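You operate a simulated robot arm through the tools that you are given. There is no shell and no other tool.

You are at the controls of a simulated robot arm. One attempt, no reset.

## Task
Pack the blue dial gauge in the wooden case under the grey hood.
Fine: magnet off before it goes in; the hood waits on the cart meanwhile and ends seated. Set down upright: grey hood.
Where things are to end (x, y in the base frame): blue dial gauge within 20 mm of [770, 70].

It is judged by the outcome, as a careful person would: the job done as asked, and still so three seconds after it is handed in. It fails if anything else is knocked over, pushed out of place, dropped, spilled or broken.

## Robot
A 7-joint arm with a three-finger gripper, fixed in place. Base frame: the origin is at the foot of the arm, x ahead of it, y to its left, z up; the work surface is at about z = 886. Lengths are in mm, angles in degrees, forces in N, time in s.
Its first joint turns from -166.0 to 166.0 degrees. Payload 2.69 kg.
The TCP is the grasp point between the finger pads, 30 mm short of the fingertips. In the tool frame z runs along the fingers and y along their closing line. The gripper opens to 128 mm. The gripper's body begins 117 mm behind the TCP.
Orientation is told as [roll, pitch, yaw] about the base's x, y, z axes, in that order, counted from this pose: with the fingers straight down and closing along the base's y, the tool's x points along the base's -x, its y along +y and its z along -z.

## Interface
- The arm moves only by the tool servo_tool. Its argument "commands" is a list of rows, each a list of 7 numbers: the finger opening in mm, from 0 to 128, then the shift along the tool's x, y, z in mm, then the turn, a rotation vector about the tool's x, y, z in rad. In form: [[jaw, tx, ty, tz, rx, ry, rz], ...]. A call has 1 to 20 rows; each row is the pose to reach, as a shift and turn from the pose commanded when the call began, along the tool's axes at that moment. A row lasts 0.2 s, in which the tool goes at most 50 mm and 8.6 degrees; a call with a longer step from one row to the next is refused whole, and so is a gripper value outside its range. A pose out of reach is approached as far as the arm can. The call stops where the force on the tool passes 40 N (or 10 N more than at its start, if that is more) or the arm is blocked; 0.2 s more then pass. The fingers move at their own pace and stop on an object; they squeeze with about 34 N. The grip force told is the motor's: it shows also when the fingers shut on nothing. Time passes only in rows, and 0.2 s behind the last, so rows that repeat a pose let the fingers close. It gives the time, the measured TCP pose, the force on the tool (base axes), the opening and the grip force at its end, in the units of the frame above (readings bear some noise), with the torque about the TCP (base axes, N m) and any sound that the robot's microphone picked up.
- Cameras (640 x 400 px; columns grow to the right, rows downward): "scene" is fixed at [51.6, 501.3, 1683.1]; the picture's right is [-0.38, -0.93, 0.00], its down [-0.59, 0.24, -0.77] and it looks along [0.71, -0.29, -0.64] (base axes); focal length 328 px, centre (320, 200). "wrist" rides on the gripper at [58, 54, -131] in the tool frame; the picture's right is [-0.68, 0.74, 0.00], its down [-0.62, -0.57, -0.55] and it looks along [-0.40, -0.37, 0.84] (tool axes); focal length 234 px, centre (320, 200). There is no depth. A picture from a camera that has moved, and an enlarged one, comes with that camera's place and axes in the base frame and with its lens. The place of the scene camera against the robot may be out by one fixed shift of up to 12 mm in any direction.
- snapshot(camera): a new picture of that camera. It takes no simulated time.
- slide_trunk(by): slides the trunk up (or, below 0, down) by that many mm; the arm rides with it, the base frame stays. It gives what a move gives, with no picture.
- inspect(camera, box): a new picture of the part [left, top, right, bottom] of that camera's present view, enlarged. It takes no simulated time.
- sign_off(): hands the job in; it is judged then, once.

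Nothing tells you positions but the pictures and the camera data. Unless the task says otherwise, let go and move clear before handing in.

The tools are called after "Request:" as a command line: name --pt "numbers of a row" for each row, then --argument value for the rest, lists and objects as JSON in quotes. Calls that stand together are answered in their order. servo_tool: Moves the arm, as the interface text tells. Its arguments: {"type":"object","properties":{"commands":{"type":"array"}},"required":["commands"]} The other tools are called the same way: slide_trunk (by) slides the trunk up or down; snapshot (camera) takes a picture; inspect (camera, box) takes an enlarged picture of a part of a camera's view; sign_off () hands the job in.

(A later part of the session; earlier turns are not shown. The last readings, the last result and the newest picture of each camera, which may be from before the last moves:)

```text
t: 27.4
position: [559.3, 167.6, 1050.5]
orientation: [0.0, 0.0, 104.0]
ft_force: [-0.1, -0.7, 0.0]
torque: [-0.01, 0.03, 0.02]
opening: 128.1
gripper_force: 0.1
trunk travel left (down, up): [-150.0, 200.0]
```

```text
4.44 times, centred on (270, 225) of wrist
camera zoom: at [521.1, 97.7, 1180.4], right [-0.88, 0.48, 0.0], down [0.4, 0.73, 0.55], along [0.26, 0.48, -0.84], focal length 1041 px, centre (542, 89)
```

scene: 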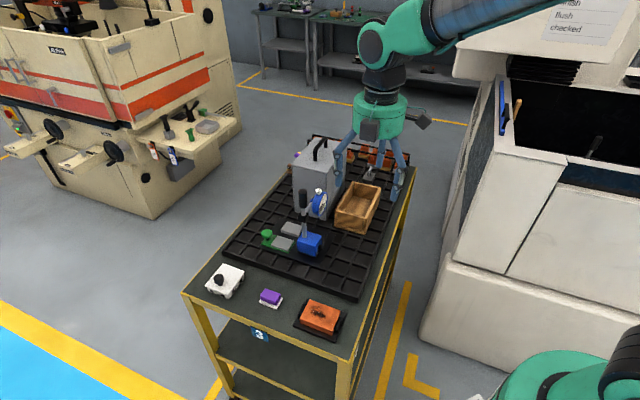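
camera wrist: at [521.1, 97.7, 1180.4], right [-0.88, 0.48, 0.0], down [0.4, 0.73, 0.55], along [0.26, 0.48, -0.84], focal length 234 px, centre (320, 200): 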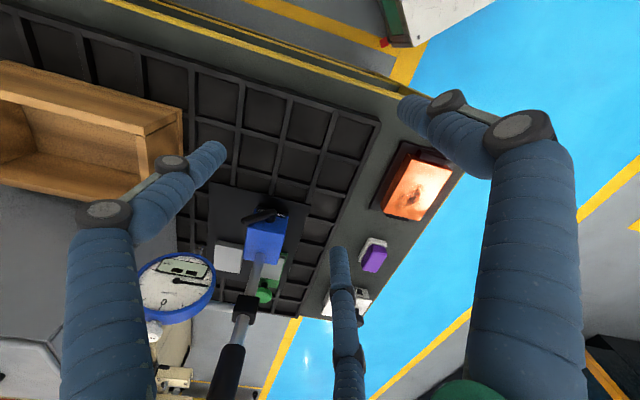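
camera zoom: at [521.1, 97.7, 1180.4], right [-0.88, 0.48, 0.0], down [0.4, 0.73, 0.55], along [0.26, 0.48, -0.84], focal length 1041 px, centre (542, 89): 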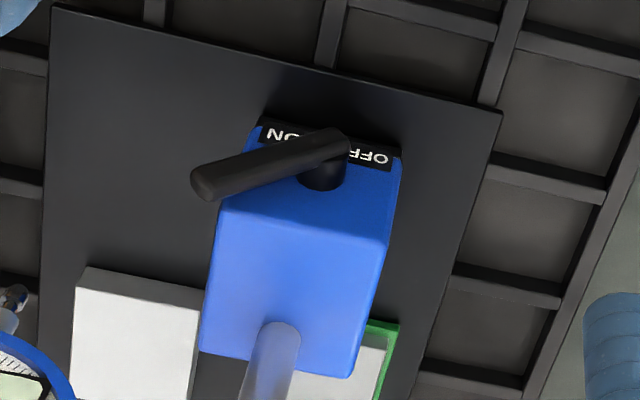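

The label reads ON toward +u, where the lever now points at about 45°, and OFF on the other side. So the magnet is on and the lever has to swing over to the -u side. I'll close the fingers to see the closed shape before pushing.

Request:
servo_tool --pt "60 0 0 0 0 0 0" --pt "20 0 0 0 0 0 0" --pt "0 0 0 0 0 0 0" --pt "0 0 0 0 0 0 0" --pt "0 0 0 0 0 0 0"

Request:
snapshot --camera "wrist"

Request:
inspect --camera "wrist" --box '[240, 100, 420, 240]'

Request:
inspect --camera "scene" --box '[300, 60, 460, 260]'

```text
t: 28.6
position: [558.0, 167.9, 1050.1]
orientation: [0.0, 0.1, 104.0]
ft_force: [0.4, -0.4, -0.1]
torque: [0.0, 0.03, -0.02]
opening: 1.9
gripper_force: 31.6
trunk travel left (down, up): [-150.0, 200.0]
```

```text
taken
camera wrist: at [520.8, 97.6, 1180.7], right [-0.88, 0.48, 0.0], down [0.4, 0.73, 0.55], along [0.26, 0.48, -0.84], focal length 234 px, centre (320, 200)
```

wrist: 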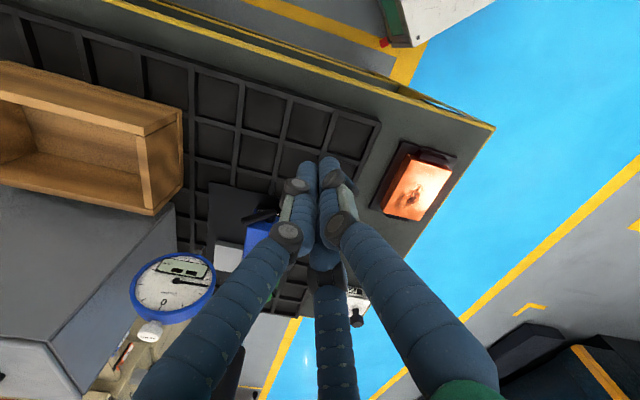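

```text
2.86 times, centred on (330, 170) of wrist
camera zoom: at [520.8, 97.6, 1180.7], right [-0.88, 0.48, 0.0], down [0.4, 0.73, 0.55], along [0.26, 0.48, -0.84], focal length 669 px, centre (291, 286)
```

zoom: 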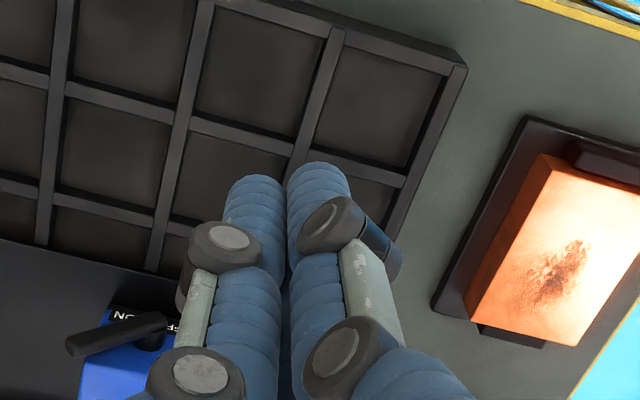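

```text
2.00 times, centred on (380, 160) of scene
camera zoom: at [51.6, 501.3, 1683.1], right [-0.38, -0.93, 0.0], down [-0.59, 0.24, -0.77], along [0.71, -0.29, -0.64], focal length 656 px, centre (200, 280)
```

zoom: 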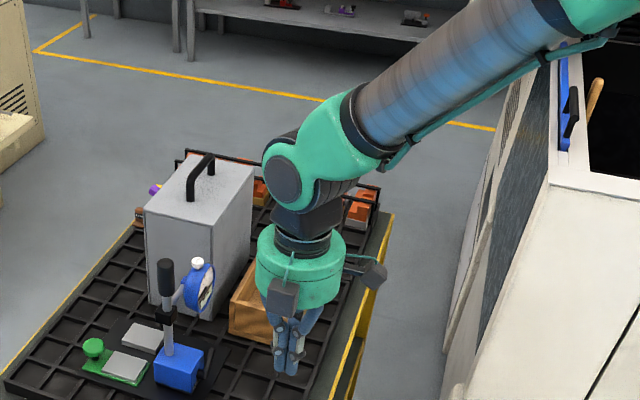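

The closed fingers make a cluster, and the post sits close to the lever, so a vertical closed push would crowd it. Instead I'll keep the jaw open and push the lever with the single +y finger, keeping the hand away on the -v side. First I'll rise and turn back to yaw -45.

Request:
servo_tool --pt "0 0 0 -40 0 0 0" --pt "40 0 0 -80 0 0 0" --pt "90 0 0 -120 0 0 0" --pt "128 0 0 -150 0 0 0" --pt "128 0 0 -150 0 0 0"

Request:
servo_tool --pt "128 2.5 -5.1 0 0 0 0.1445" --pt "128 5.1 -10.1 0 0 0 0.289" --pt "128 7.6 -15.2 0 0 0 0.4335" --pt "128 10.2 -20.3 0 0 0 0.578" --pt "128 12.7 -25.3 0 0 0 0.7225" --pt "128 15.2 -30.4 0 0 0 0.867" --pt "128 17.8 -35.5 0 0 0 1.0115" --pt "128 20.3 -40.5 0 0 0 1.156" --pt "128 22.9 -45.6 0 0 0 1.3005" --pt "128 25.4 -50.7 0 0 0 1.445" --pt "128 27.9 -55.7 0 0 0 1.5895" --pt "128 30.5 -60.8 0 0 0 1.734" --pt "128 33 -65.9 0 0 0 1.8785" --pt "128 35.5 -70.9 0 0 0 2.023" --pt "128 38.1 -76 0 0 0 2.1675" --pt "128 40.6 -81.1 0 0 0 2.312" --pt "128 43.2 -86.1 0 0 0 2.4565" --pt "128 45.7 -91.2 0 0 0 2.6" --pt "128 45.7 -91.2 0 0 0 2.6"

Request:
snapshot --camera "wrist"

Request:
inspect --camera "wrist" --box '[250, 0, 490, 150]'

```text
t: 29.8
position: [555.7, 168.8, 1200.9]
orientation: [0.0, 0.1, 104.0]
ft_force: [0.1, 0.3, -0.2]
torque: [-0.03, -0.03, -0.04]
opening: 128.1
gripper_force: 0.0
trunk travel left (down, up): [-150.0, 200.0]
```

```text
t: 33.8
position: [658.5, 148.0, 1199.5]
orientation: [0.0, 0.0, -44.9]
ft_force: [0.5, -0.9, 0.1]
torque: [0.02, 0.05, -0.02]
opening: 128.1
gripper_force: 0.0
trunk travel left (down, up): [-150.0, 200.0]
```

```text
taken
camera wrist: at [653.8, 226.7, 1329.9], right [1.0, 0.04, 0.0], down [0.04, -0.84, 0.55], along [0.02, -0.55, -0.84], focal length 234 px, centre (320, 200)
```

wrist: 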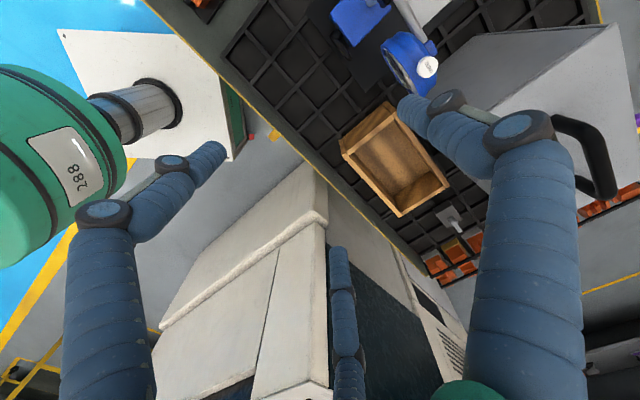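

```text
2.67 times, centred on (370, 75) of wrist
camera zoom: at [653.8, 226.7, 1329.9], right [1.0, 0.04, 0.0], down [0.04, -0.84, 0.55], along [0.02, -0.55, -0.84], focal length 624 px, centre (187, 533)
```

zoom: 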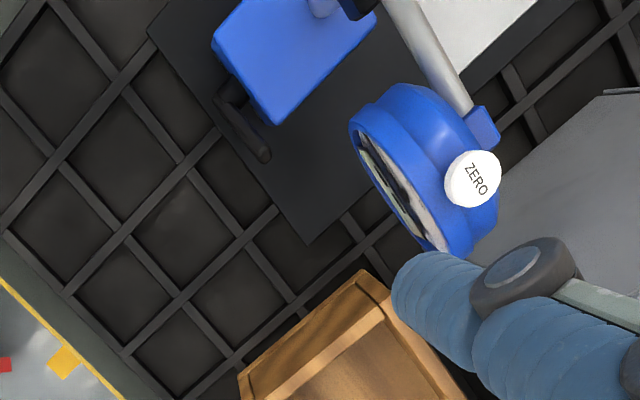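

From this view the lever tip is at about u 339, v 642 (u and v being the cart axes), and the pushing finger lines up beyond it. I'll descend partway and check.

Request:
servo_tool --pt "128 0 0 30 0 0 0" --pt "128 0 0 65 0 0 0" --pt "128 0 0 100 0 0 0" --pt "128 0 0 135 0 0 0" --pt "128 0 0 165 0 0 0" --pt "128 0 0 185 0 0 0" --pt "128 0 0 185 0 0 0"

Request:
snapshot --camera "wrist"

Request:
inspect --camera "wrist" --box '[300, 0, 500, 150]'

Request:
inspect --camera "scene" --box '[260, 120, 420, 270]'

```text
t: 35.4
position: [659.2, 146.1, 1013.9]
orientation: [0.0, 0.0, -45.0]
ft_force: [0.9, -0.1, 0.3]
torque: [0.0, 0.05, 0.01]
opening: 128.1
gripper_force: 0.1
trunk travel left (down, up): [-150.0, 200.0]
```

```text
taken
camera wrist: at [655.2, 225.3, 1144.1], right [1.0, 0.04, 0.0], down [0.04, -0.84, 0.55], along [0.02, -0.55, -0.84], focal length 234 px, centre (320, 200)
```

wrist: 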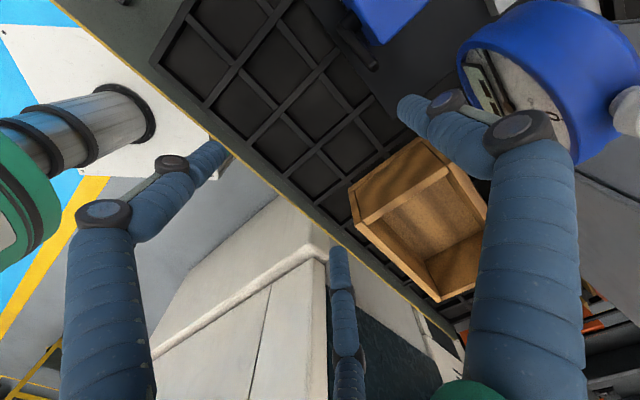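

```text
2.67 times, centred on (400, 75) of wrist
camera zoom: at [655.2, 225.3, 1144.1], right [1.0, 0.04, 0.0], down [0.04, -0.84, 0.55], along [0.02, -0.55, -0.84], focal length 624 px, centre (107, 533)
```

zoom: 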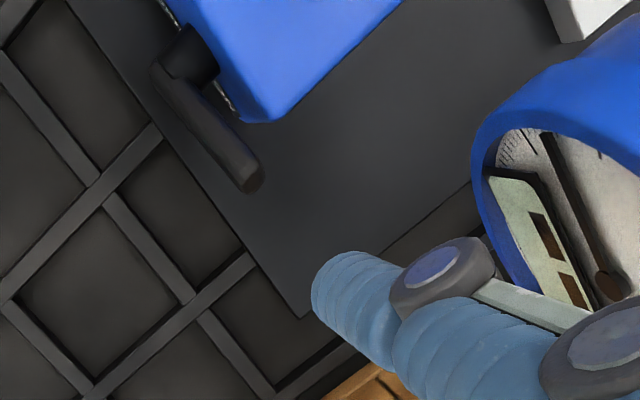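

```text
2.67 times, centred on (340, 195) of scene
camera zoom: at [51.6, 501.3, 1683.1], right [-0.38, -0.93, 0.0], down [-0.59, 0.24, -0.77], along [0.71, -0.29, -0.64], focal length 874 px, centre (267, 213)
```

zoom: 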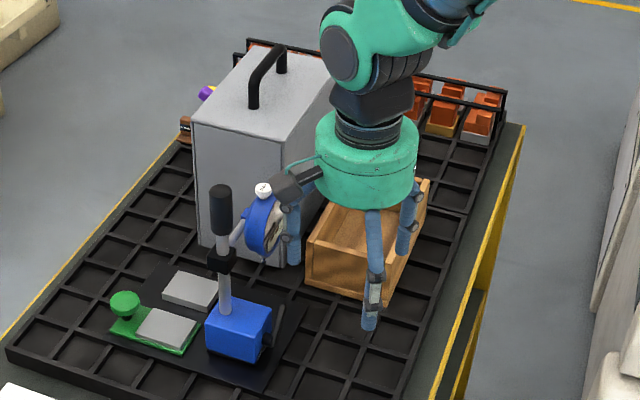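

Clear so far. I'll descend to pushing height, with the fingertip at about z 938.

Request:
servo_tool --pt "128 0 0 12 0 0 0" --pt "128 0 0 24 0 0 0" --pt "128 0 0 36 0 0 0" --pt "128 0 0 46 0 0 0" --pt "128 0 0 46 0 0 0"

Request:
inspect --camera "wrist" --box '[300, 0, 500, 150]'

Request:
inspect --camera "scene" --box '[260, 120, 420, 270]'

```text
t: 36.6
position: [658.0, 147.0, 966.9]
orientation: [0.0, 0.0, -44.8]
ft_force: [0.2, -0.2, 0.6]
torque: [0.03, 0.0, 0.03]
opening: 128.3
gripper_force: 0.1
trunk travel left (down, up): [-150.0, 200.0]
```

```text
2.67 times, centred on (400, 75) of wrist
camera zoom: at [653.5, 225.2, 1098.2], right [1.0, 0.04, 0.0], down [0.04, -0.84, 0.55], along [0.02, -0.55, -0.84], focal length 624 px, centre (107, 533)
```

zoom: 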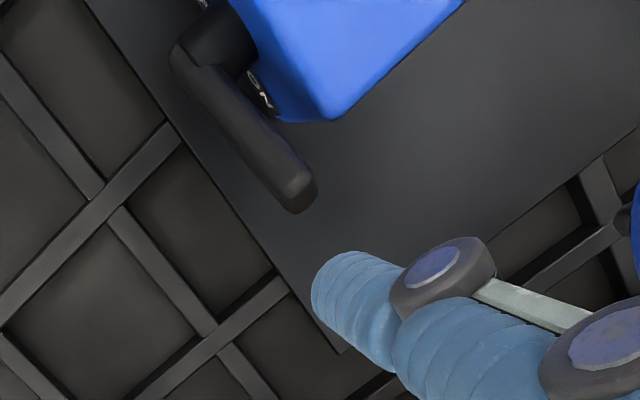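

```text
2.67 times, centred on (340, 195) of scene
camera zoom: at [51.6, 501.3, 1683.1], right [-0.38, -0.93, 0.0], down [-0.59, 0.24, -0.77], along [0.71, -0.29, -0.64], focal length 874 px, centre (267, 213)
```

zoom: 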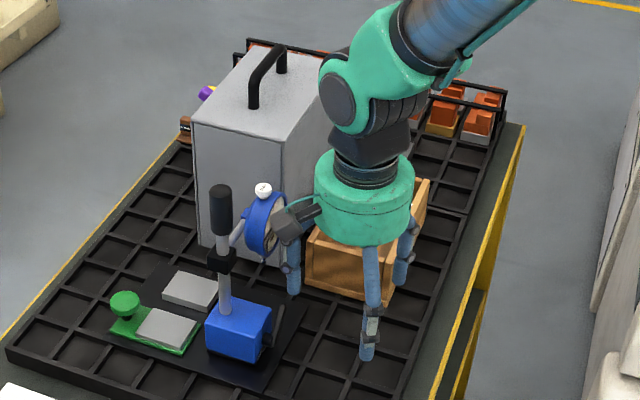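

The finger is lined up with the lever. I'll push toward OFF in small steps and watch the force.

Request:
servo_tool --pt "128 5 0 0 0 0 0" --pt "128 10 0 0 0 0 0" --pt "128 14 0 0 0 0 0" --pt "128 18 0 0 0 0 0"

Request:
inspect --camera "wrist" --box '[300, 0, 500, 150]'

```text
t: 37.6
position: [644.3, 159.4, 969.8]
orientation: [0.0, -0.1, -45.0]
ft_force: [0.1, 0.6, 0.2]
torque: [-0.04, 0.04, -0.03]
opening: 127.9
gripper_force: 0.0
trunk travel left (down, up): [-150.0, 200.0]
```

```text
2.67 times, centred on (400, 75) of wrist
camera zoom: at [641.3, 238.4, 1099.5], right [1.0, 0.04, 0.0], down [0.04, -0.84, 0.55], along [0.02, -0.55, -0.84], focal length 624 px, centre (107, 533)
```

zoom: 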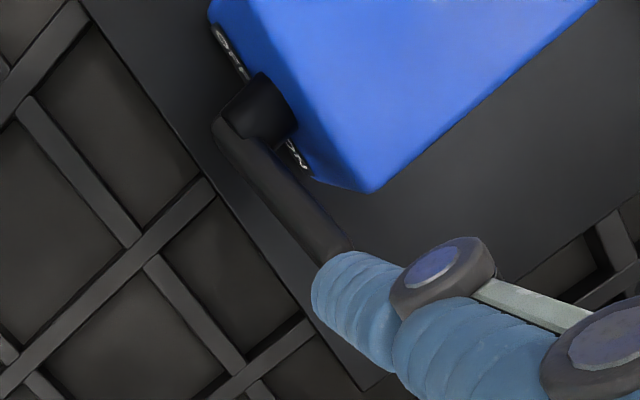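

Request:
servo_tool --pt "128 3 0 0 0 0 0" --pt "128 6 0 0 0 0 0" --pt "128 9 0 0 0 0 0" --pt "128 12 0 0 0 0 0"

Request:
inspect --camera "wrist" --box '[300, 0, 500, 150]'

```text
t: 38.6
position: [636.3, 168.5, 968.9]
orientation: [0.1, 0.0, -45.0]
ft_force: [0.1, -0.2, -0.2]
torque: [0.02, -0.01, -0.02]
opening: 127.8
gripper_force: 0.2
trunk travel left (down, up): [-150.0, 200.0]
```

```text
2.67 times, centred on (400, 75) of wrist
camera zoom: at [632.3, 247.0, 1099.5], right [1.0, 0.04, 0.0], down [0.04, -0.84, 0.55], along [0.02, -0.55, -0.84], focal length 624 px, centre (107, 533)
```

zoom: 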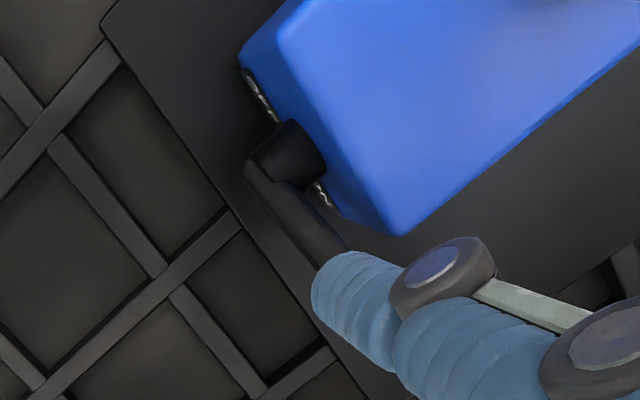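

Request:
inspect --camera "scene" --box '[280, 180, 360, 260]'

Request:
snapshot --camera "wrist"

```text
5.00 times, centred on (320, 220) of scene
camera zoom: at [51.6, 501.3, 1683.1], right [-0.38, -0.93, 0.0], down [-0.59, 0.24, -0.77], along [0.71, -0.29, -0.64], focal length 1639 px, centre (320, 100)
```

zoom: 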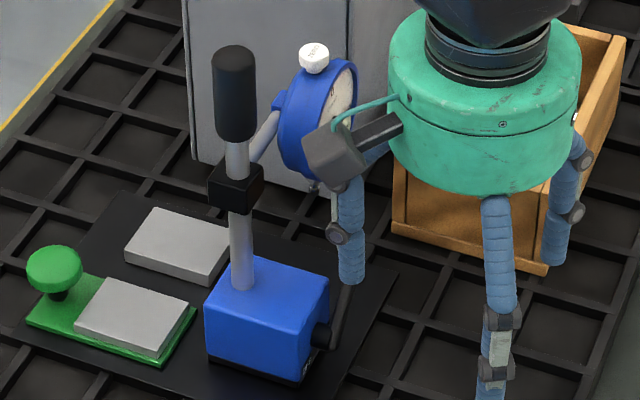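

```text
taken
camera wrist: at [632.3, 247.0, 1099.5], right [1.0, 0.04, 0.0], down [0.04, -0.84, 0.55], along [0.02, -0.55, -0.84], focal length 234 px, centre (320, 200)
```

wrist: 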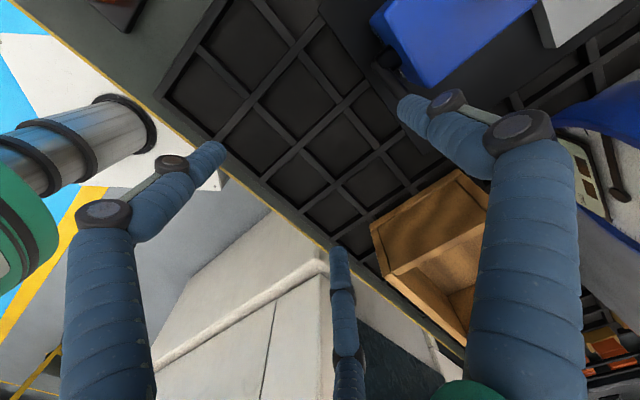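

Request:
inspect --camera "scene" --box '[310, 220, 340, 255]'

Request:
inspect --camera "wrist" --box '[350, 30, 440, 130]'

```text
11.43 times, centred on (325, 238) of scene
camera zoom: at [51.6, 501.3, 1683.1], right [-0.38, -0.93, 0.0], down [-0.59, 0.24, -0.77], along [0.71, -0.29, -0.64], focal length 3746 px, centre (263, -229)
```

zoom: 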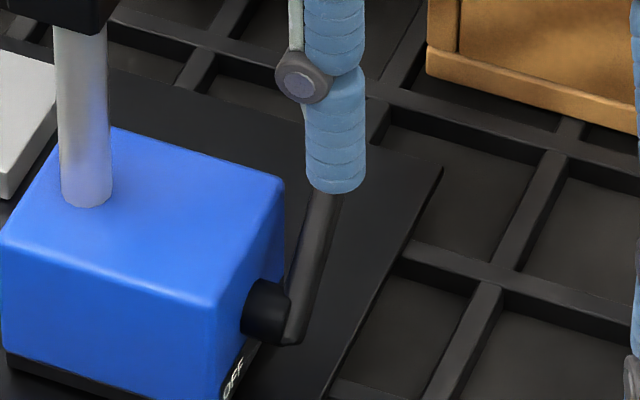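

```text
4.00 times, centred on (395, 80) of wrist
camera zoom: at [632.3, 247.0, 1099.5], right [1.0, 0.04, 0.0], down [0.04, -0.84, 0.55], along [0.02, -0.55, -0.84], focal length 937 px, centre (20, 680)
```

zoom: 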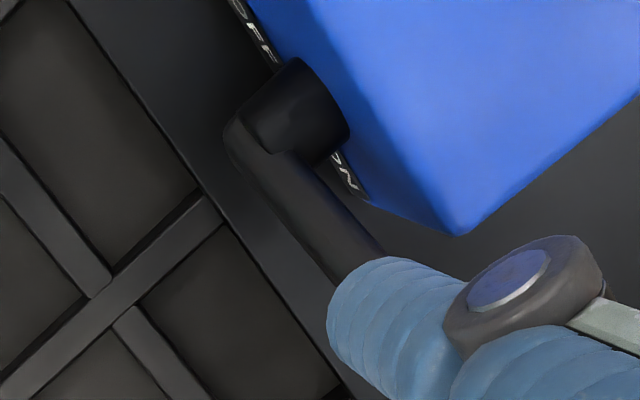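

The fingertip seems to have passed beside the lever without touching it: force is zero and the lever hasn't turned. The true finger must sit slightly to -v of its picture, so I'll back off, shift 7 mm toward the base, and try again.

Request:
servo_tool --pt "128 -6 0 0 0 0 0" --pt "128 -14 0 0 0 0 0" --pt "128 -20 0 0 0 0 0" --pt "128 -20 3.5 0 0 0 0" --pt "128 -20 7 0 0 0 0" --pt "128 -14 7 0 0 0 0" --pt "128 -8 7 0 0 0 0"

Request:
inspect --camera "scene" --box '[310, 220, 340, 255]'

```text
t: 40.2
position: [647.2, 166.3, 969.0]
orientation: [-0.1, 0.0, -44.9]
ft_force: [-0.8, -0.2, -0.3]
torque: [-0.02, 0.0, -0.04]
opening: 128.3
gripper_force: 0.1
trunk travel left (down, up): [-150.0, 200.0]
```

```text
11.43 times, centred on (325, 238) of scene
camera zoom: at [51.6, 501.3, 1683.1], right [-0.38, -0.93, 0.0], down [-0.59, 0.24, -0.77], along [0.71, -0.29, -0.64], focal length 3746 px, centre (263, -229)
```

zoom: 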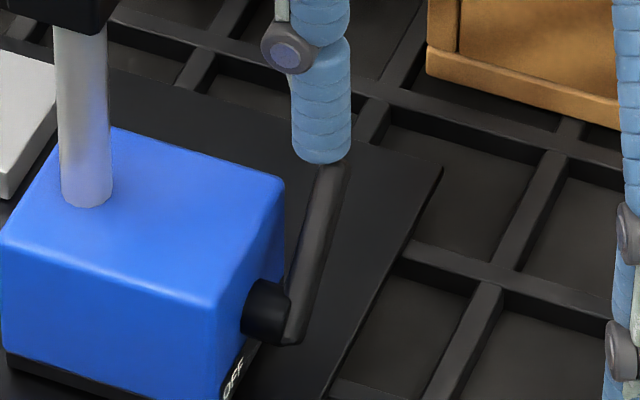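

Request:
servo_tool --pt "128 3 0 0 0 0 0" --pt "128 6 0 0 0 0 0" --pt "128 9 0 0 0 0 0"

Request:
inspect --camera "scene" --box '[310, 220, 340, 255]'

Request:
inspect --camera "wrist" --box '[350, 30, 440, 130]'

```text
t: 41.0
position: [641.5, 173.6, 968.5]
orientation: [0.1, 0.0, -44.9]
ft_force: [0.8, -0.2, 2.0]
torque: [0.07, -0.1, -0.05]
opening: 128.4
gripper_force: 0.0
trunk travel left (down, up): [-150.0, 200.0]
```

```text
11.43 times, centred on (325, 238) of scene
camera zoom: at [51.6, 501.3, 1683.1], right [-0.38, -0.93, 0.0], down [-0.59, 0.24, -0.77], along [0.71, -0.29, -0.64], focal length 3746 px, centre (263, -229)
```

zoom: 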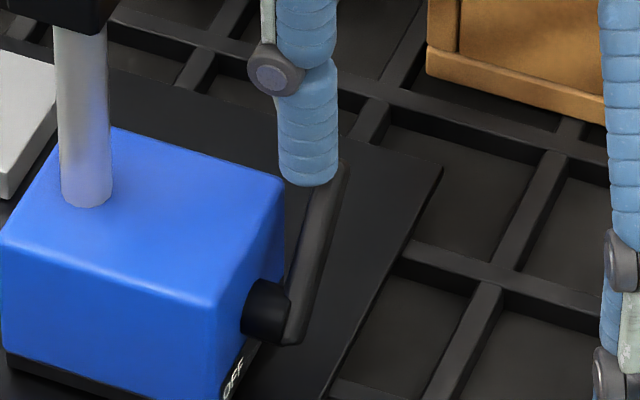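

```text
4.00 times, centred on (395, 80) of wrist
camera zoom: at [637.2, 252.7, 1099.7], right [1.0, 0.04, 0.0], down [0.04, -0.84, 0.55], along [0.02, -0.55, -0.84], focal length 937 px, centre (20, 680)
```

zoom: 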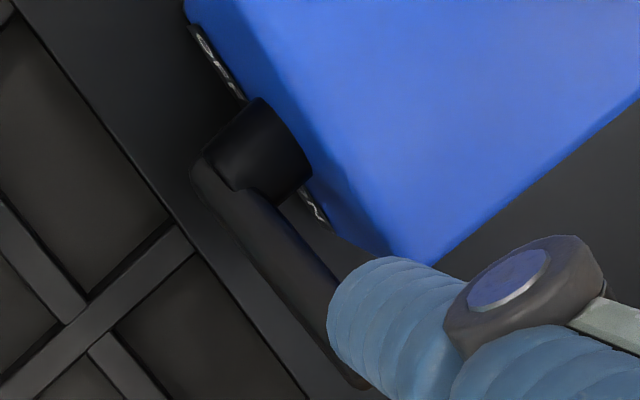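

Request:
servo_tool --pt "128 2 0 0 0 0 0" --pt "128 4 0 0 0 0 0"

Request:
inspect --camera "scene" --box '[310, 220, 340, 255]'

```text
t: 41.6
position: [637.6, 176.1, 968.1]
orientation: [-0.1, 0.1, -45.0]
ft_force: [0.1, -0.5, -0.7]
torque: [-0.02, 0.02, -0.03]
opening: 128.0
gripper_force: 0.0
trunk travel left (down, up): [-150.0, 200.0]
```

```text
11.43 times, centred on (325, 238) of scene
camera zoom: at [51.6, 501.3, 1683.1], right [-0.38, -0.93, 0.0], down [-0.59, 0.24, -0.77], along [0.71, -0.29, -0.64], focal length 3746 px, centre (263, -229)
```

zoom: 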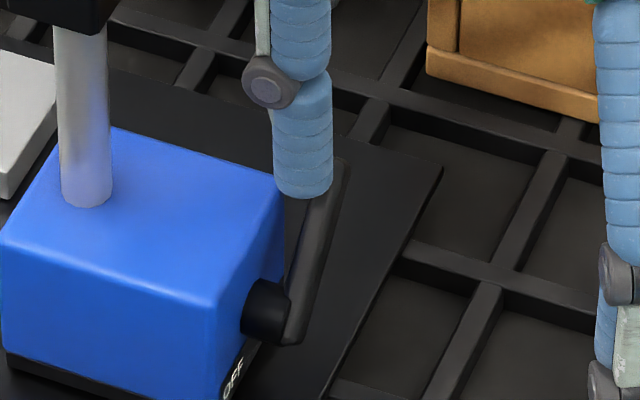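

Brushing forces suggest the fingertip just rode over the lever top. I'll back off, come down about 13 mm lower and push again.

Request:
servo_tool --pt "128 -8 0 -6 0 0 0" --pt "128 -20 0 -6 0 0 0" --pt "128 -34 -2 -6 0 0 0" --pt "128 -36 -3 0 0 0 0" --pt "128 -36 -3 8 0 0 0" --pt "128 -36 -3 14 0 0 0" --pt "128 -36 -3 14 0 0 0"

Request:
inspect --camera "scene" --box '[310, 220, 340, 255]'

Request:
inspect --camera "wrist" --box '[340, 10, 440, 130]'

```text
t: 43.2
position: [661.3, 149.8, 953.4]
orientation: [0.1, -0.1, -44.9]
ft_force: [-1.2, 0.2, 0.7]
torque: [0.0, 0.0, -0.04]
opening: 128.2
gripper_force: 0.1
trunk travel left (down, up): [-150.0, 200.0]
```

```text
11.43 times, centred on (325, 238) of scene
camera zoom: at [51.6, 501.3, 1683.1], right [-0.38, -0.93, 0.0], down [-0.59, 0.24, -0.77], along [0.71, -0.29, -0.64], focal length 3746 px, centre (263, -229)
```

zoom: 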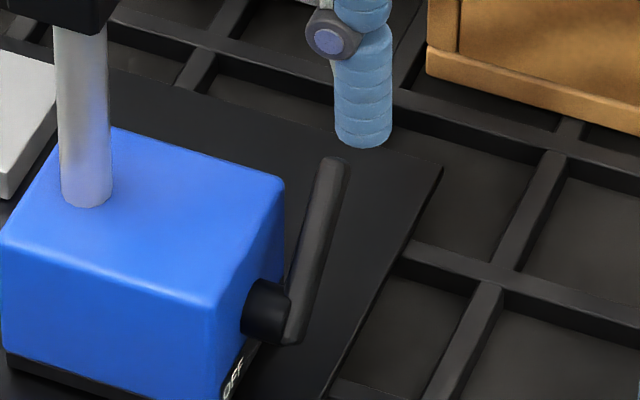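

```text
3.33 times, centred on (390, 70) of wrist
camera zoom: at [657.5, 227.9, 1085.5], right [1.0, 0.04, 0.0], down [0.04, -0.84, 0.55], along [0.02, -0.55, -0.84], focal length 781 px, centre (87, 633)
```

zoom: 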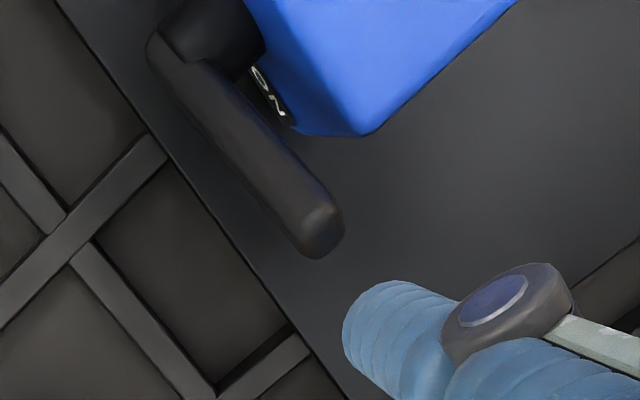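

Request:
servo_tool --pt "128 4 0 0 0 0 0" --pt "128 8 0 0 0 0 0" --pt "128 12 0 0 0 0 0" --pt "128 15 0 0 0 0 0" --pt "128 18 0 0 0 0 0"

Request:
inspect --camera "scene" --box '[310, 220, 340, 255]'

Request:
inspect --camera "wrist" --box '[340, 10, 440, 130]'

```text
t: 44.4
position: [648.9, 161.7, 954.5]
orientation: [-0.2, 0.0, -45.0]
ft_force: [0.0, 0.9, -0.9]
torque: [0.0, 0.01, 0.0]
opening: 128.0
gripper_force: 0.2
trunk travel left (down, up): [-150.0, 200.0]
```

```text
11.43 times, centred on (325, 238) of scene
camera zoom: at [51.6, 501.3, 1683.1], right [-0.38, -0.93, 0.0], down [-0.59, 0.24, -0.77], along [0.71, -0.29, -0.64], focal length 3746 px, centre (263, -229)
```

zoom: 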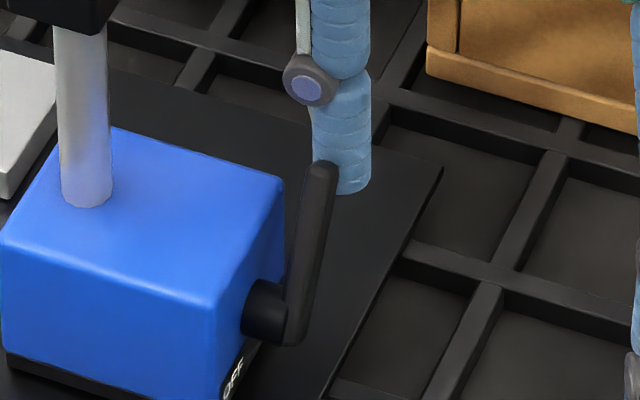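

```text
3.33 times, centred on (390, 70) of wrist
camera zoom: at [644.3, 239.9, 1084.9], right [1.0, 0.04, 0.0], down [0.04, -0.84, 0.55], along [0.02, -0.55, -0.84], focal length 781 px, centre (87, 633)
```

zoom: 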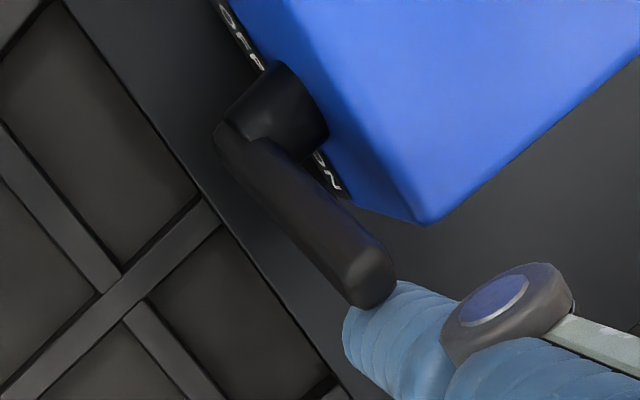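

Now the lever is moving, and I can see the finger behind it. I'll keep pushing, raising the finger as the lever nears vertical.

Request:
servo_tool --pt "128 4 0 0 0 0 0" --pt "128 8 0 0 0 0 0" --pt "128 12 0 -3 0 0 0" --pt "128 16 0 -7 0 0 0" --pt "128 20 0 -12 0 0 0" --pt "128 23 0 -16 0 0 0"

Request:
inspect --camera "scene" --box '[310, 220, 340, 255]'

Request:
inspect --camera "wrist" --box '[340, 10, 440, 130]'

```text
t: 45.8
position: [631.1, 177.0, 970.3]
orientation: [0.0, 0.0, -44.9]
ft_force: [0.5, 1.0, 0.6]
torque: [-0.02, 0.03, 0.02]
opening: 127.6
gripper_force: 0.0
trunk travel left (down, up): [-150.0, 200.0]
```

```text
11.43 times, centred on (325, 238) of scene
camera zoom: at [51.6, 501.3, 1683.1], right [-0.38, -0.93, 0.0], down [-0.59, 0.24, -0.77], along [0.71, -0.29, -0.64], focal length 3746 px, centre (263, -229)
```

zoom: 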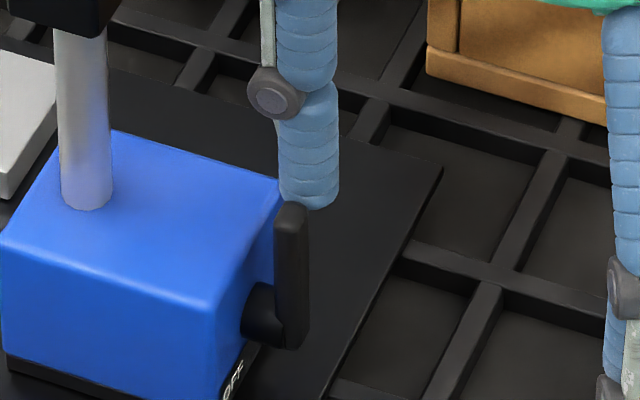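

```text
3.33 times, centred on (390, 70) of wrist
camera zoom: at [628.0, 256.5, 1101.3], right [1.0, 0.04, 0.0], down [0.04, -0.84, 0.55], along [0.02, -0.55, -0.84], focal length 781 px, centre (87, 633)
```

zoom: 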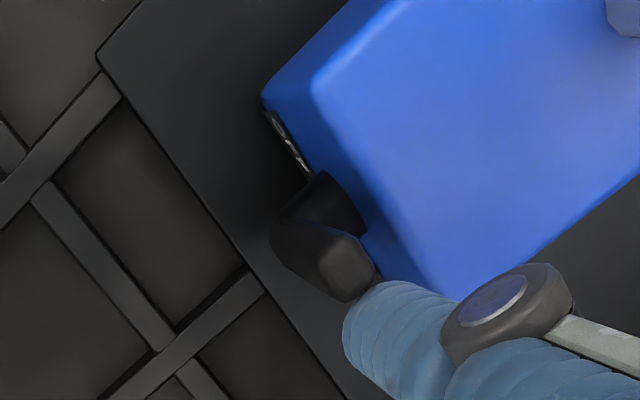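

Request:
servo_tool --pt "128 3 0 1 0 0 0" --pt "128 6 0 2 0 0 0" --pt "128 9 0 3 0 0 0" --pt "128 12 0 4 0 0 0"

Request:
inspect --camera "scene" --box '[310, 220, 340, 255]'

Request:
inspect --camera "wrist" --box '[340, 10, 440, 130]'

```text
t: 46.8
position: [624.0, 186.5, 965.9]
orientation: [-0.1, 0.0, -45.0]
ft_force: [-0.1, -0.1, 0.8]
torque: [0.02, -0.02, -0.01]
opening: 128.0
gripper_force: 0.1
trunk travel left (down, up): [-150.0, 200.0]
```

```text
11.43 times, centred on (325, 238) of scene
camera zoom: at [51.6, 501.3, 1683.1], right [-0.38, -0.93, 0.0], down [-0.59, 0.24, -0.77], along [0.71, -0.29, -0.64], focal length 3746 px, centre (263, -229)
```

zoom: 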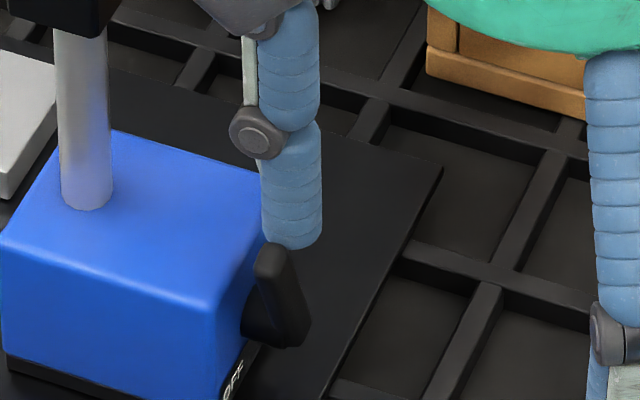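

```text
3.33 times, centred on (390, 70) of wrist
camera zoom: at [619.8, 264.8, 1097.7], right [1.0, 0.04, 0.0], down [0.04, -0.84, 0.55], along [0.02, -0.55, -0.84], focal length 781 px, centre (87, 633)
```

zoom: 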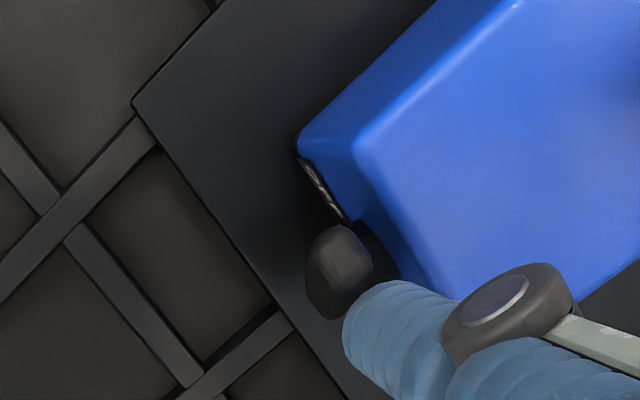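

Request:
servo_tool --pt "128 3 0 0 0 0 0" --pt "128 6 0 0 0 0 0" --pt "128 9 0 0 0 0 0"

Request:
inspect --camera "scene" --box '[310, 220, 340, 255]'

Request:
inspect --camera "wrist" --box '[340, 10, 440, 130]'

```text
t: 47.6
position: [618.0, 192.2, 965.8]
orientation: [0.0, 0.0, -44.9]
ft_force: [-0.9, 0.8, -0.1]
torque: [-0.01, -0.01, 0.02]
opening: 128.2
gripper_force: 0.0
trunk travel left (down, up): [-150.0, 200.0]
```

```text
11.43 times, centred on (325, 238) of scene
camera zoom: at [51.6, 501.3, 1683.1], right [-0.38, -0.93, 0.0], down [-0.59, 0.24, -0.77], along [0.71, -0.29, -0.64], focal length 3746 px, centre (263, -229)
```

zoom: 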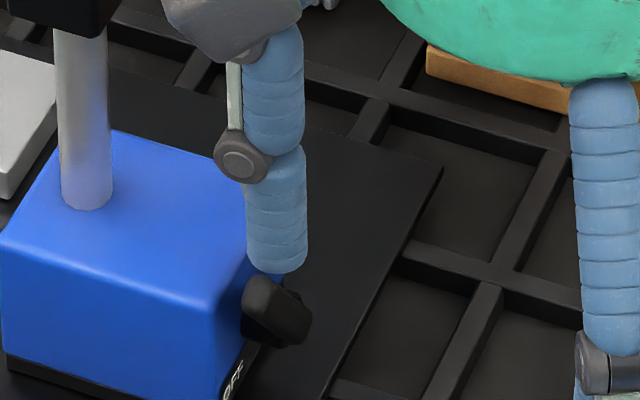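

```text
3.33 times, centred on (390, 70) of wrist
camera zoom: at [613.6, 271.5, 1097.4], right [1.0, 0.04, 0.0], down [0.04, -0.84, 0.55], along [0.02, -0.55, -0.84], focal length 781 px, centre (87, 633)
```

zoom: 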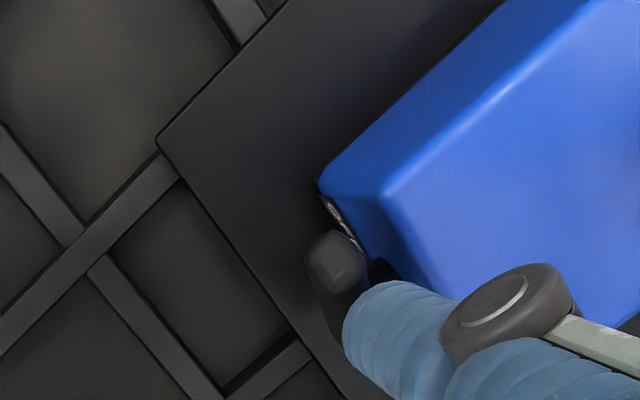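

Request:
servo_tool --pt "128 2.5 0 0 0 0 0" --pt "128 5 0 0 0 0 0" --pt "128 7.5 0 0 0 0 0" --pt "128 10 0 0 0 0 0"

Request:
inspect --camera "scene" --box '[310, 220, 340, 255]'

Request:
inspect --camera "wrist" --box '[340, 10, 440, 130]'

```text
t: 48.6
position: [609.9, 199.6, 965.7]
orientation: [0.0, 0.1, -44.9]
ft_force: [0.2, -0.4, 0.2]
torque: [0.05, -0.05, -0.03]
opening: 128.1
gripper_force: 0.2
trunk travel left (down, up): [-150.0, 200.0]
```

```text
11.43 times, centred on (325, 238) of scene
camera zoom: at [51.6, 501.3, 1683.1], right [-0.38, -0.93, 0.0], down [-0.59, 0.24, -0.77], along [0.71, -0.29, -0.64], focal length 3746 px, centre (263, -229)
```

zoom: 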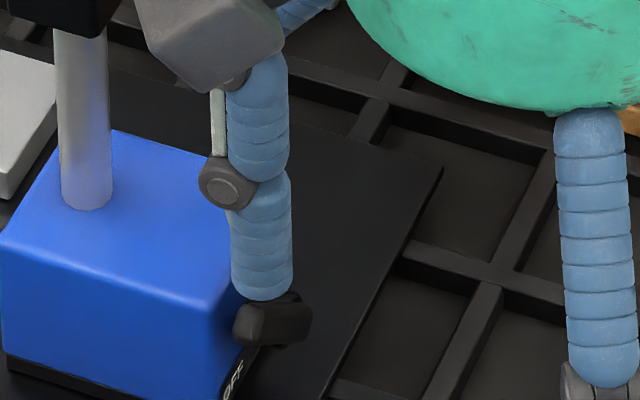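

```text
3.33 times, centred on (390, 70) of wrist
camera zoom: at [606.5, 278.5, 1097.3], right [1.0, 0.04, 0.0], down [0.04, -0.84, 0.55], along [0.02, -0.55, -0.84], focal length 781 px, centre (87, 633)
```

zoom: 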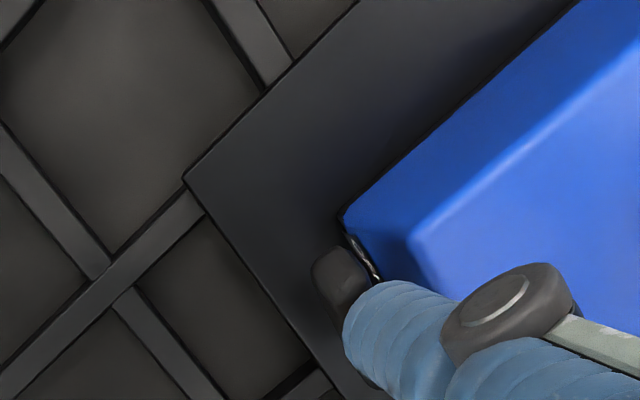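

Request:
servo_tool --pt "128 1.5 0 0 0 0 0" --pt "128 3 0 0 0 0 0"

Request:
inspect --camera "scene" --box '[310, 220, 340, 255]'

```text
t: 49.2
position: [609.0, 201.5, 967.7]
orientation: [0.1, 0.0, -45.0]
ft_force: [4.9, -2.8, 4.1]
torque: [0.15, -0.24, -0.45]
opening: 128.4
gripper_force: 0.1
trunk travel left (down, up): [-150.0, 200.0]
```

```text
11.43 times, centred on (325, 238) of scene
camera zoom: at [51.6, 501.3, 1683.1], right [-0.38, -0.93, 0.0], down [-0.59, 0.24, -0.77], along [0.71, -0.29, -0.64], focal length 3746 px, centre (263, -229)
```

zoom: 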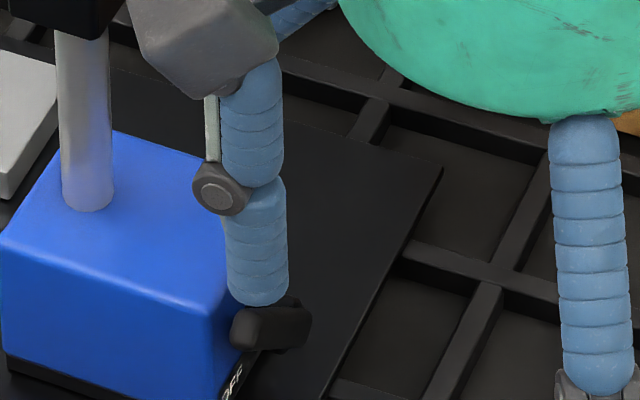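

The stop is felt (about 5 N) and the lever now points to OFF. I'll back the finger off, rise clear, and verify.

Request:
servo_tool --pt "128 -4 0 0 0 0 0" --pt "128 -10 -2 -4 0 0 0" --pt "128 -12 -6 -30 0 0 0" --pt "128 -12 -8 -65 0 0 0" --pt "128 -12 -8 -100 0 0 0" --pt "128 -12 -8 -135 0 0 0" --pt "128 -12 -8 -170 0 0 0" --pt "128 -12 -8 -205 0 0 0" --pt "128 -12 -8 -235 0 0 0" --pt "128 -12 -8 -235 0 0 0"

Request:
inspect --camera "scene" --box '[290, 180, 350, 260]'

Request:
snapshot --camera "wrist"

```text
t: 51.4
position: [611.9, 187.1, 1202.8]
orientation: [0.1, -0.1, -44.9]
ft_force: [-1.0, -0.5, 0.0]
torque: [0.02, -0.01, -0.03]
opening: 128.2
gripper_force: 0.0
trunk travel left (down, up): [-150.0, 200.0]
```

```text
5.00 times, centred on (320, 220) of scene
camera zoom: at [51.6, 501.3, 1683.1], right [-0.38, -0.93, 0.0], down [-0.59, 0.24, -0.77], along [0.71, -0.29, -0.64], focal length 1639 px, centre (320, 100)
```

zoom: 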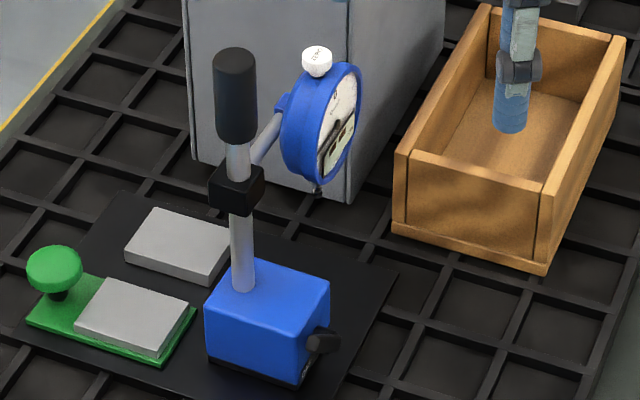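

```text
taken
camera wrist: at [606.9, 267.0, 1334.1], right [1.0, 0.04, 0.0], down [0.04, -0.84, 0.55], along [0.02, -0.55, -0.84], focal length 234 px, centre (320, 200)
```

wrist: 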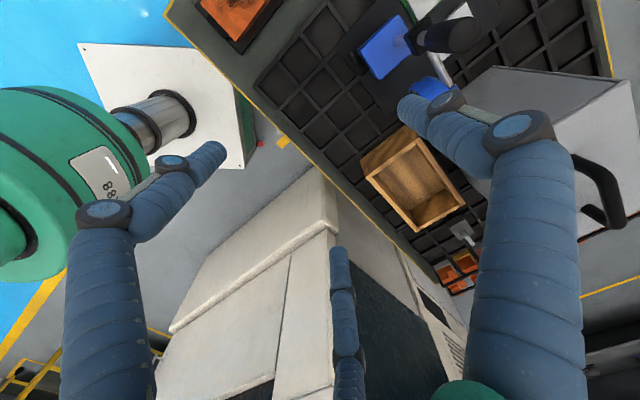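

The lever reads OFF. Next I'll view the case from above to measure its interior precisely.

Request:
servo_tool --pt "128 -34 4 -5 0 0 0" --pt "128 -68 8 -10 0 0 0" --pt "128 -102 12 -15 0 0 0" --pt "128 -136 16 -20 0 0 0" --pt "128 -170 20 -25 0 0 0" --pt "128 -203.6 22.6 -27 0 0 0" --pt "128 -203.6 22.6 -27 0 0 0"

Request:
snapshot --camera "wrist"

Request:
inspect --camera "wrist" --box '[210, 50, 430, 200]'

```text
t: 53.0
position: [772.8, 61.9, 1228.2]
orientation: [0.0, 0.0, -44.9]
ft_force: [0.4, -0.2, -0.3]
torque: [0.02, 0.05, 0.0]
opening: 128.1
gripper_force: 0.1
trunk travel left (down, up): [-150.0, 200.0]
```

```text
taken
camera wrist: at [768.1, 140.3, 1358.8], right [1.0, 0.04, 0.0], down [0.04, -0.84, 0.55], along [0.02, -0.55, -0.84], focal length 234 px, centre (320, 200)
```

wrist: 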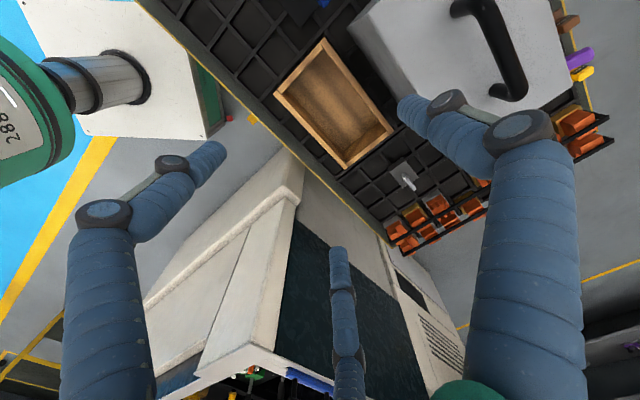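

```text
2.67 times, centred on (320, 125) of wrist
camera zoom: at [768.1, 140.3, 1358.8], right [1.0, 0.04, 0.0], down [0.04, -0.84, 0.55], along [0.02, -0.55, -0.84], focal length 624 px, centre (320, 400)
```

zoom: 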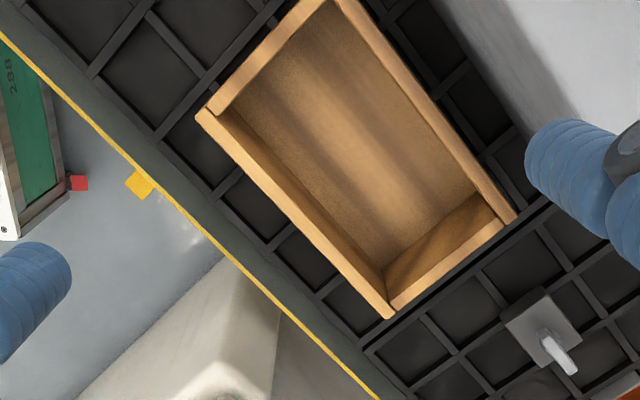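

Request:
inspect --camera "wrist" --box '[240, 30, 420, 175]'

Request:
servo_tool --pt "128 0 0 30 0 0 0" --pt "128 0 0 60 0 0 0" --pt "128 0 0 90 0 0 0" --pt "128 0 0 100 0 0 0" --pt "128 0 0 100 0 0 0"

Request:
snapshot --camera "wrist"

Request:
inspect --camera "wrist" --box '[230, 0, 450, 180]'

```text
2.76 times, centred on (330, 102) of wrist
camera zoom: at [768.1, 140.3, 1358.8], right [1.0, 0.04, 0.0], down [0.04, -0.84, 0.55], along [0.02, -0.55, -0.84], focal length 646 px, centre (292, 469)
```

zoom: 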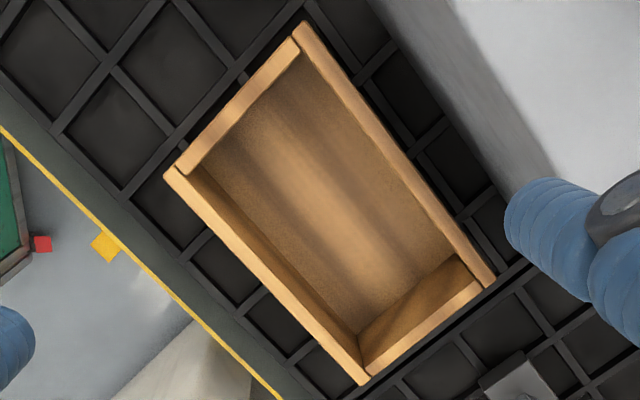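

```text
t: 54.2
position: [771.7, 61.4, 1128.9]
orientation: [0.1, 0.1, -44.9]
ft_force: [0.3, 0.8, -0.9]
torque: [0.0, -0.02, 0.0]
opening: 128.0
gripper_force: 0.1
trunk travel left (down, up): [-150.0, 200.0]
```

```text
taken
camera wrist: at [767.5, 139.9, 1260.5], right [1.0, 0.04, 0.0], down [0.04, -0.84, 0.55], along [0.02, -0.55, -0.84], focal length 234 px, centre (320, 200)
```

wrist: 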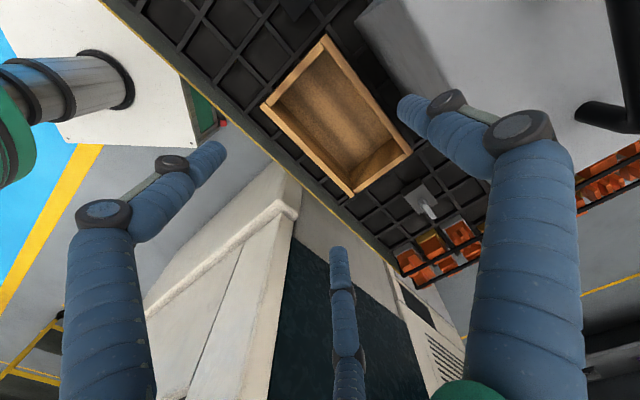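

```text
2.22 times, centred on (340, 90) of wrist
camera zoom: at [767.5, 139.9, 1260.5], right [1.0, 0.04, 0.0], down [0.04, -0.84, 0.55], along [0.02, -0.55, -0.84], focal length 520 px, centre (276, 444)
```

zoom: 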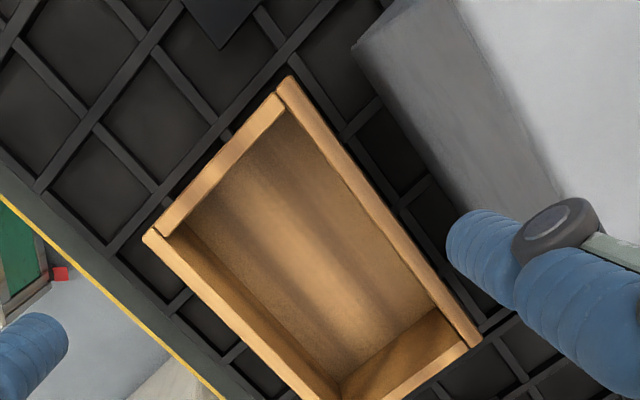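

Request:
inspect --camera "wrist" --box '[250, 70, 350, 135]'

Request:
inspect --camera "wrist" --box '[315, 135, 415, 200]'

Request:
inspect --camera "wrist" --box '[290, 20, 390, 85]'

```text
6.15 times, centred on (300, 102) of wrist
camera zoom: at [767.5, 139.9, 1260.5], right [1.0, 0.04, 0.0], down [0.04, -0.84, 0.55], along [0.02, -0.55, -0.84], focal length 1441 px, centre (443, 800)
```

zoom: 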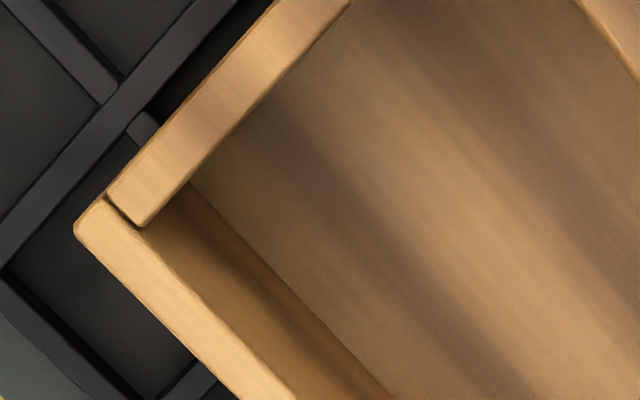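

```text
6.15 times, centred on (365, 168) of wrist
camera zoom: at [767.5, 139.9, 1260.5], right [1.0, 0.04, 0.0], down [0.04, -0.84, 0.55], along [0.02, -0.55, -0.84], focal length 1441 px, centre (43, 400)
```

zoom: 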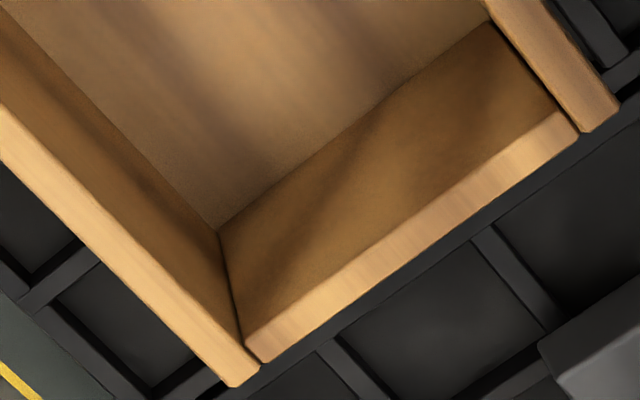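

```text
6.15 times, centred on (340, 52) of wrist
camera zoom: at [767.5, 139.9, 1260.5], right [1.0, 0.04, 0.0], down [0.04, -0.84, 0.55], along [0.02, -0.55, -0.84], focal length 1441 px, centre (197, 1108)
```

zoom: 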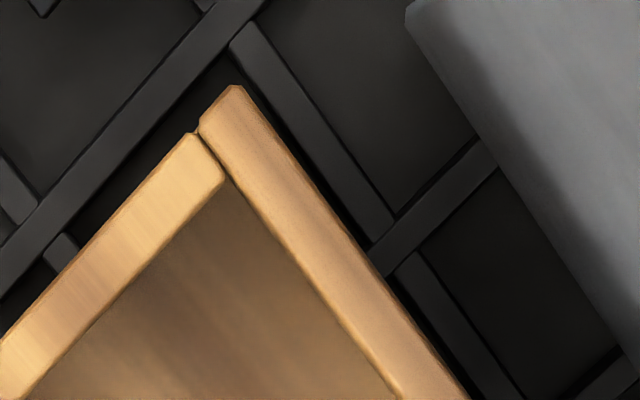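

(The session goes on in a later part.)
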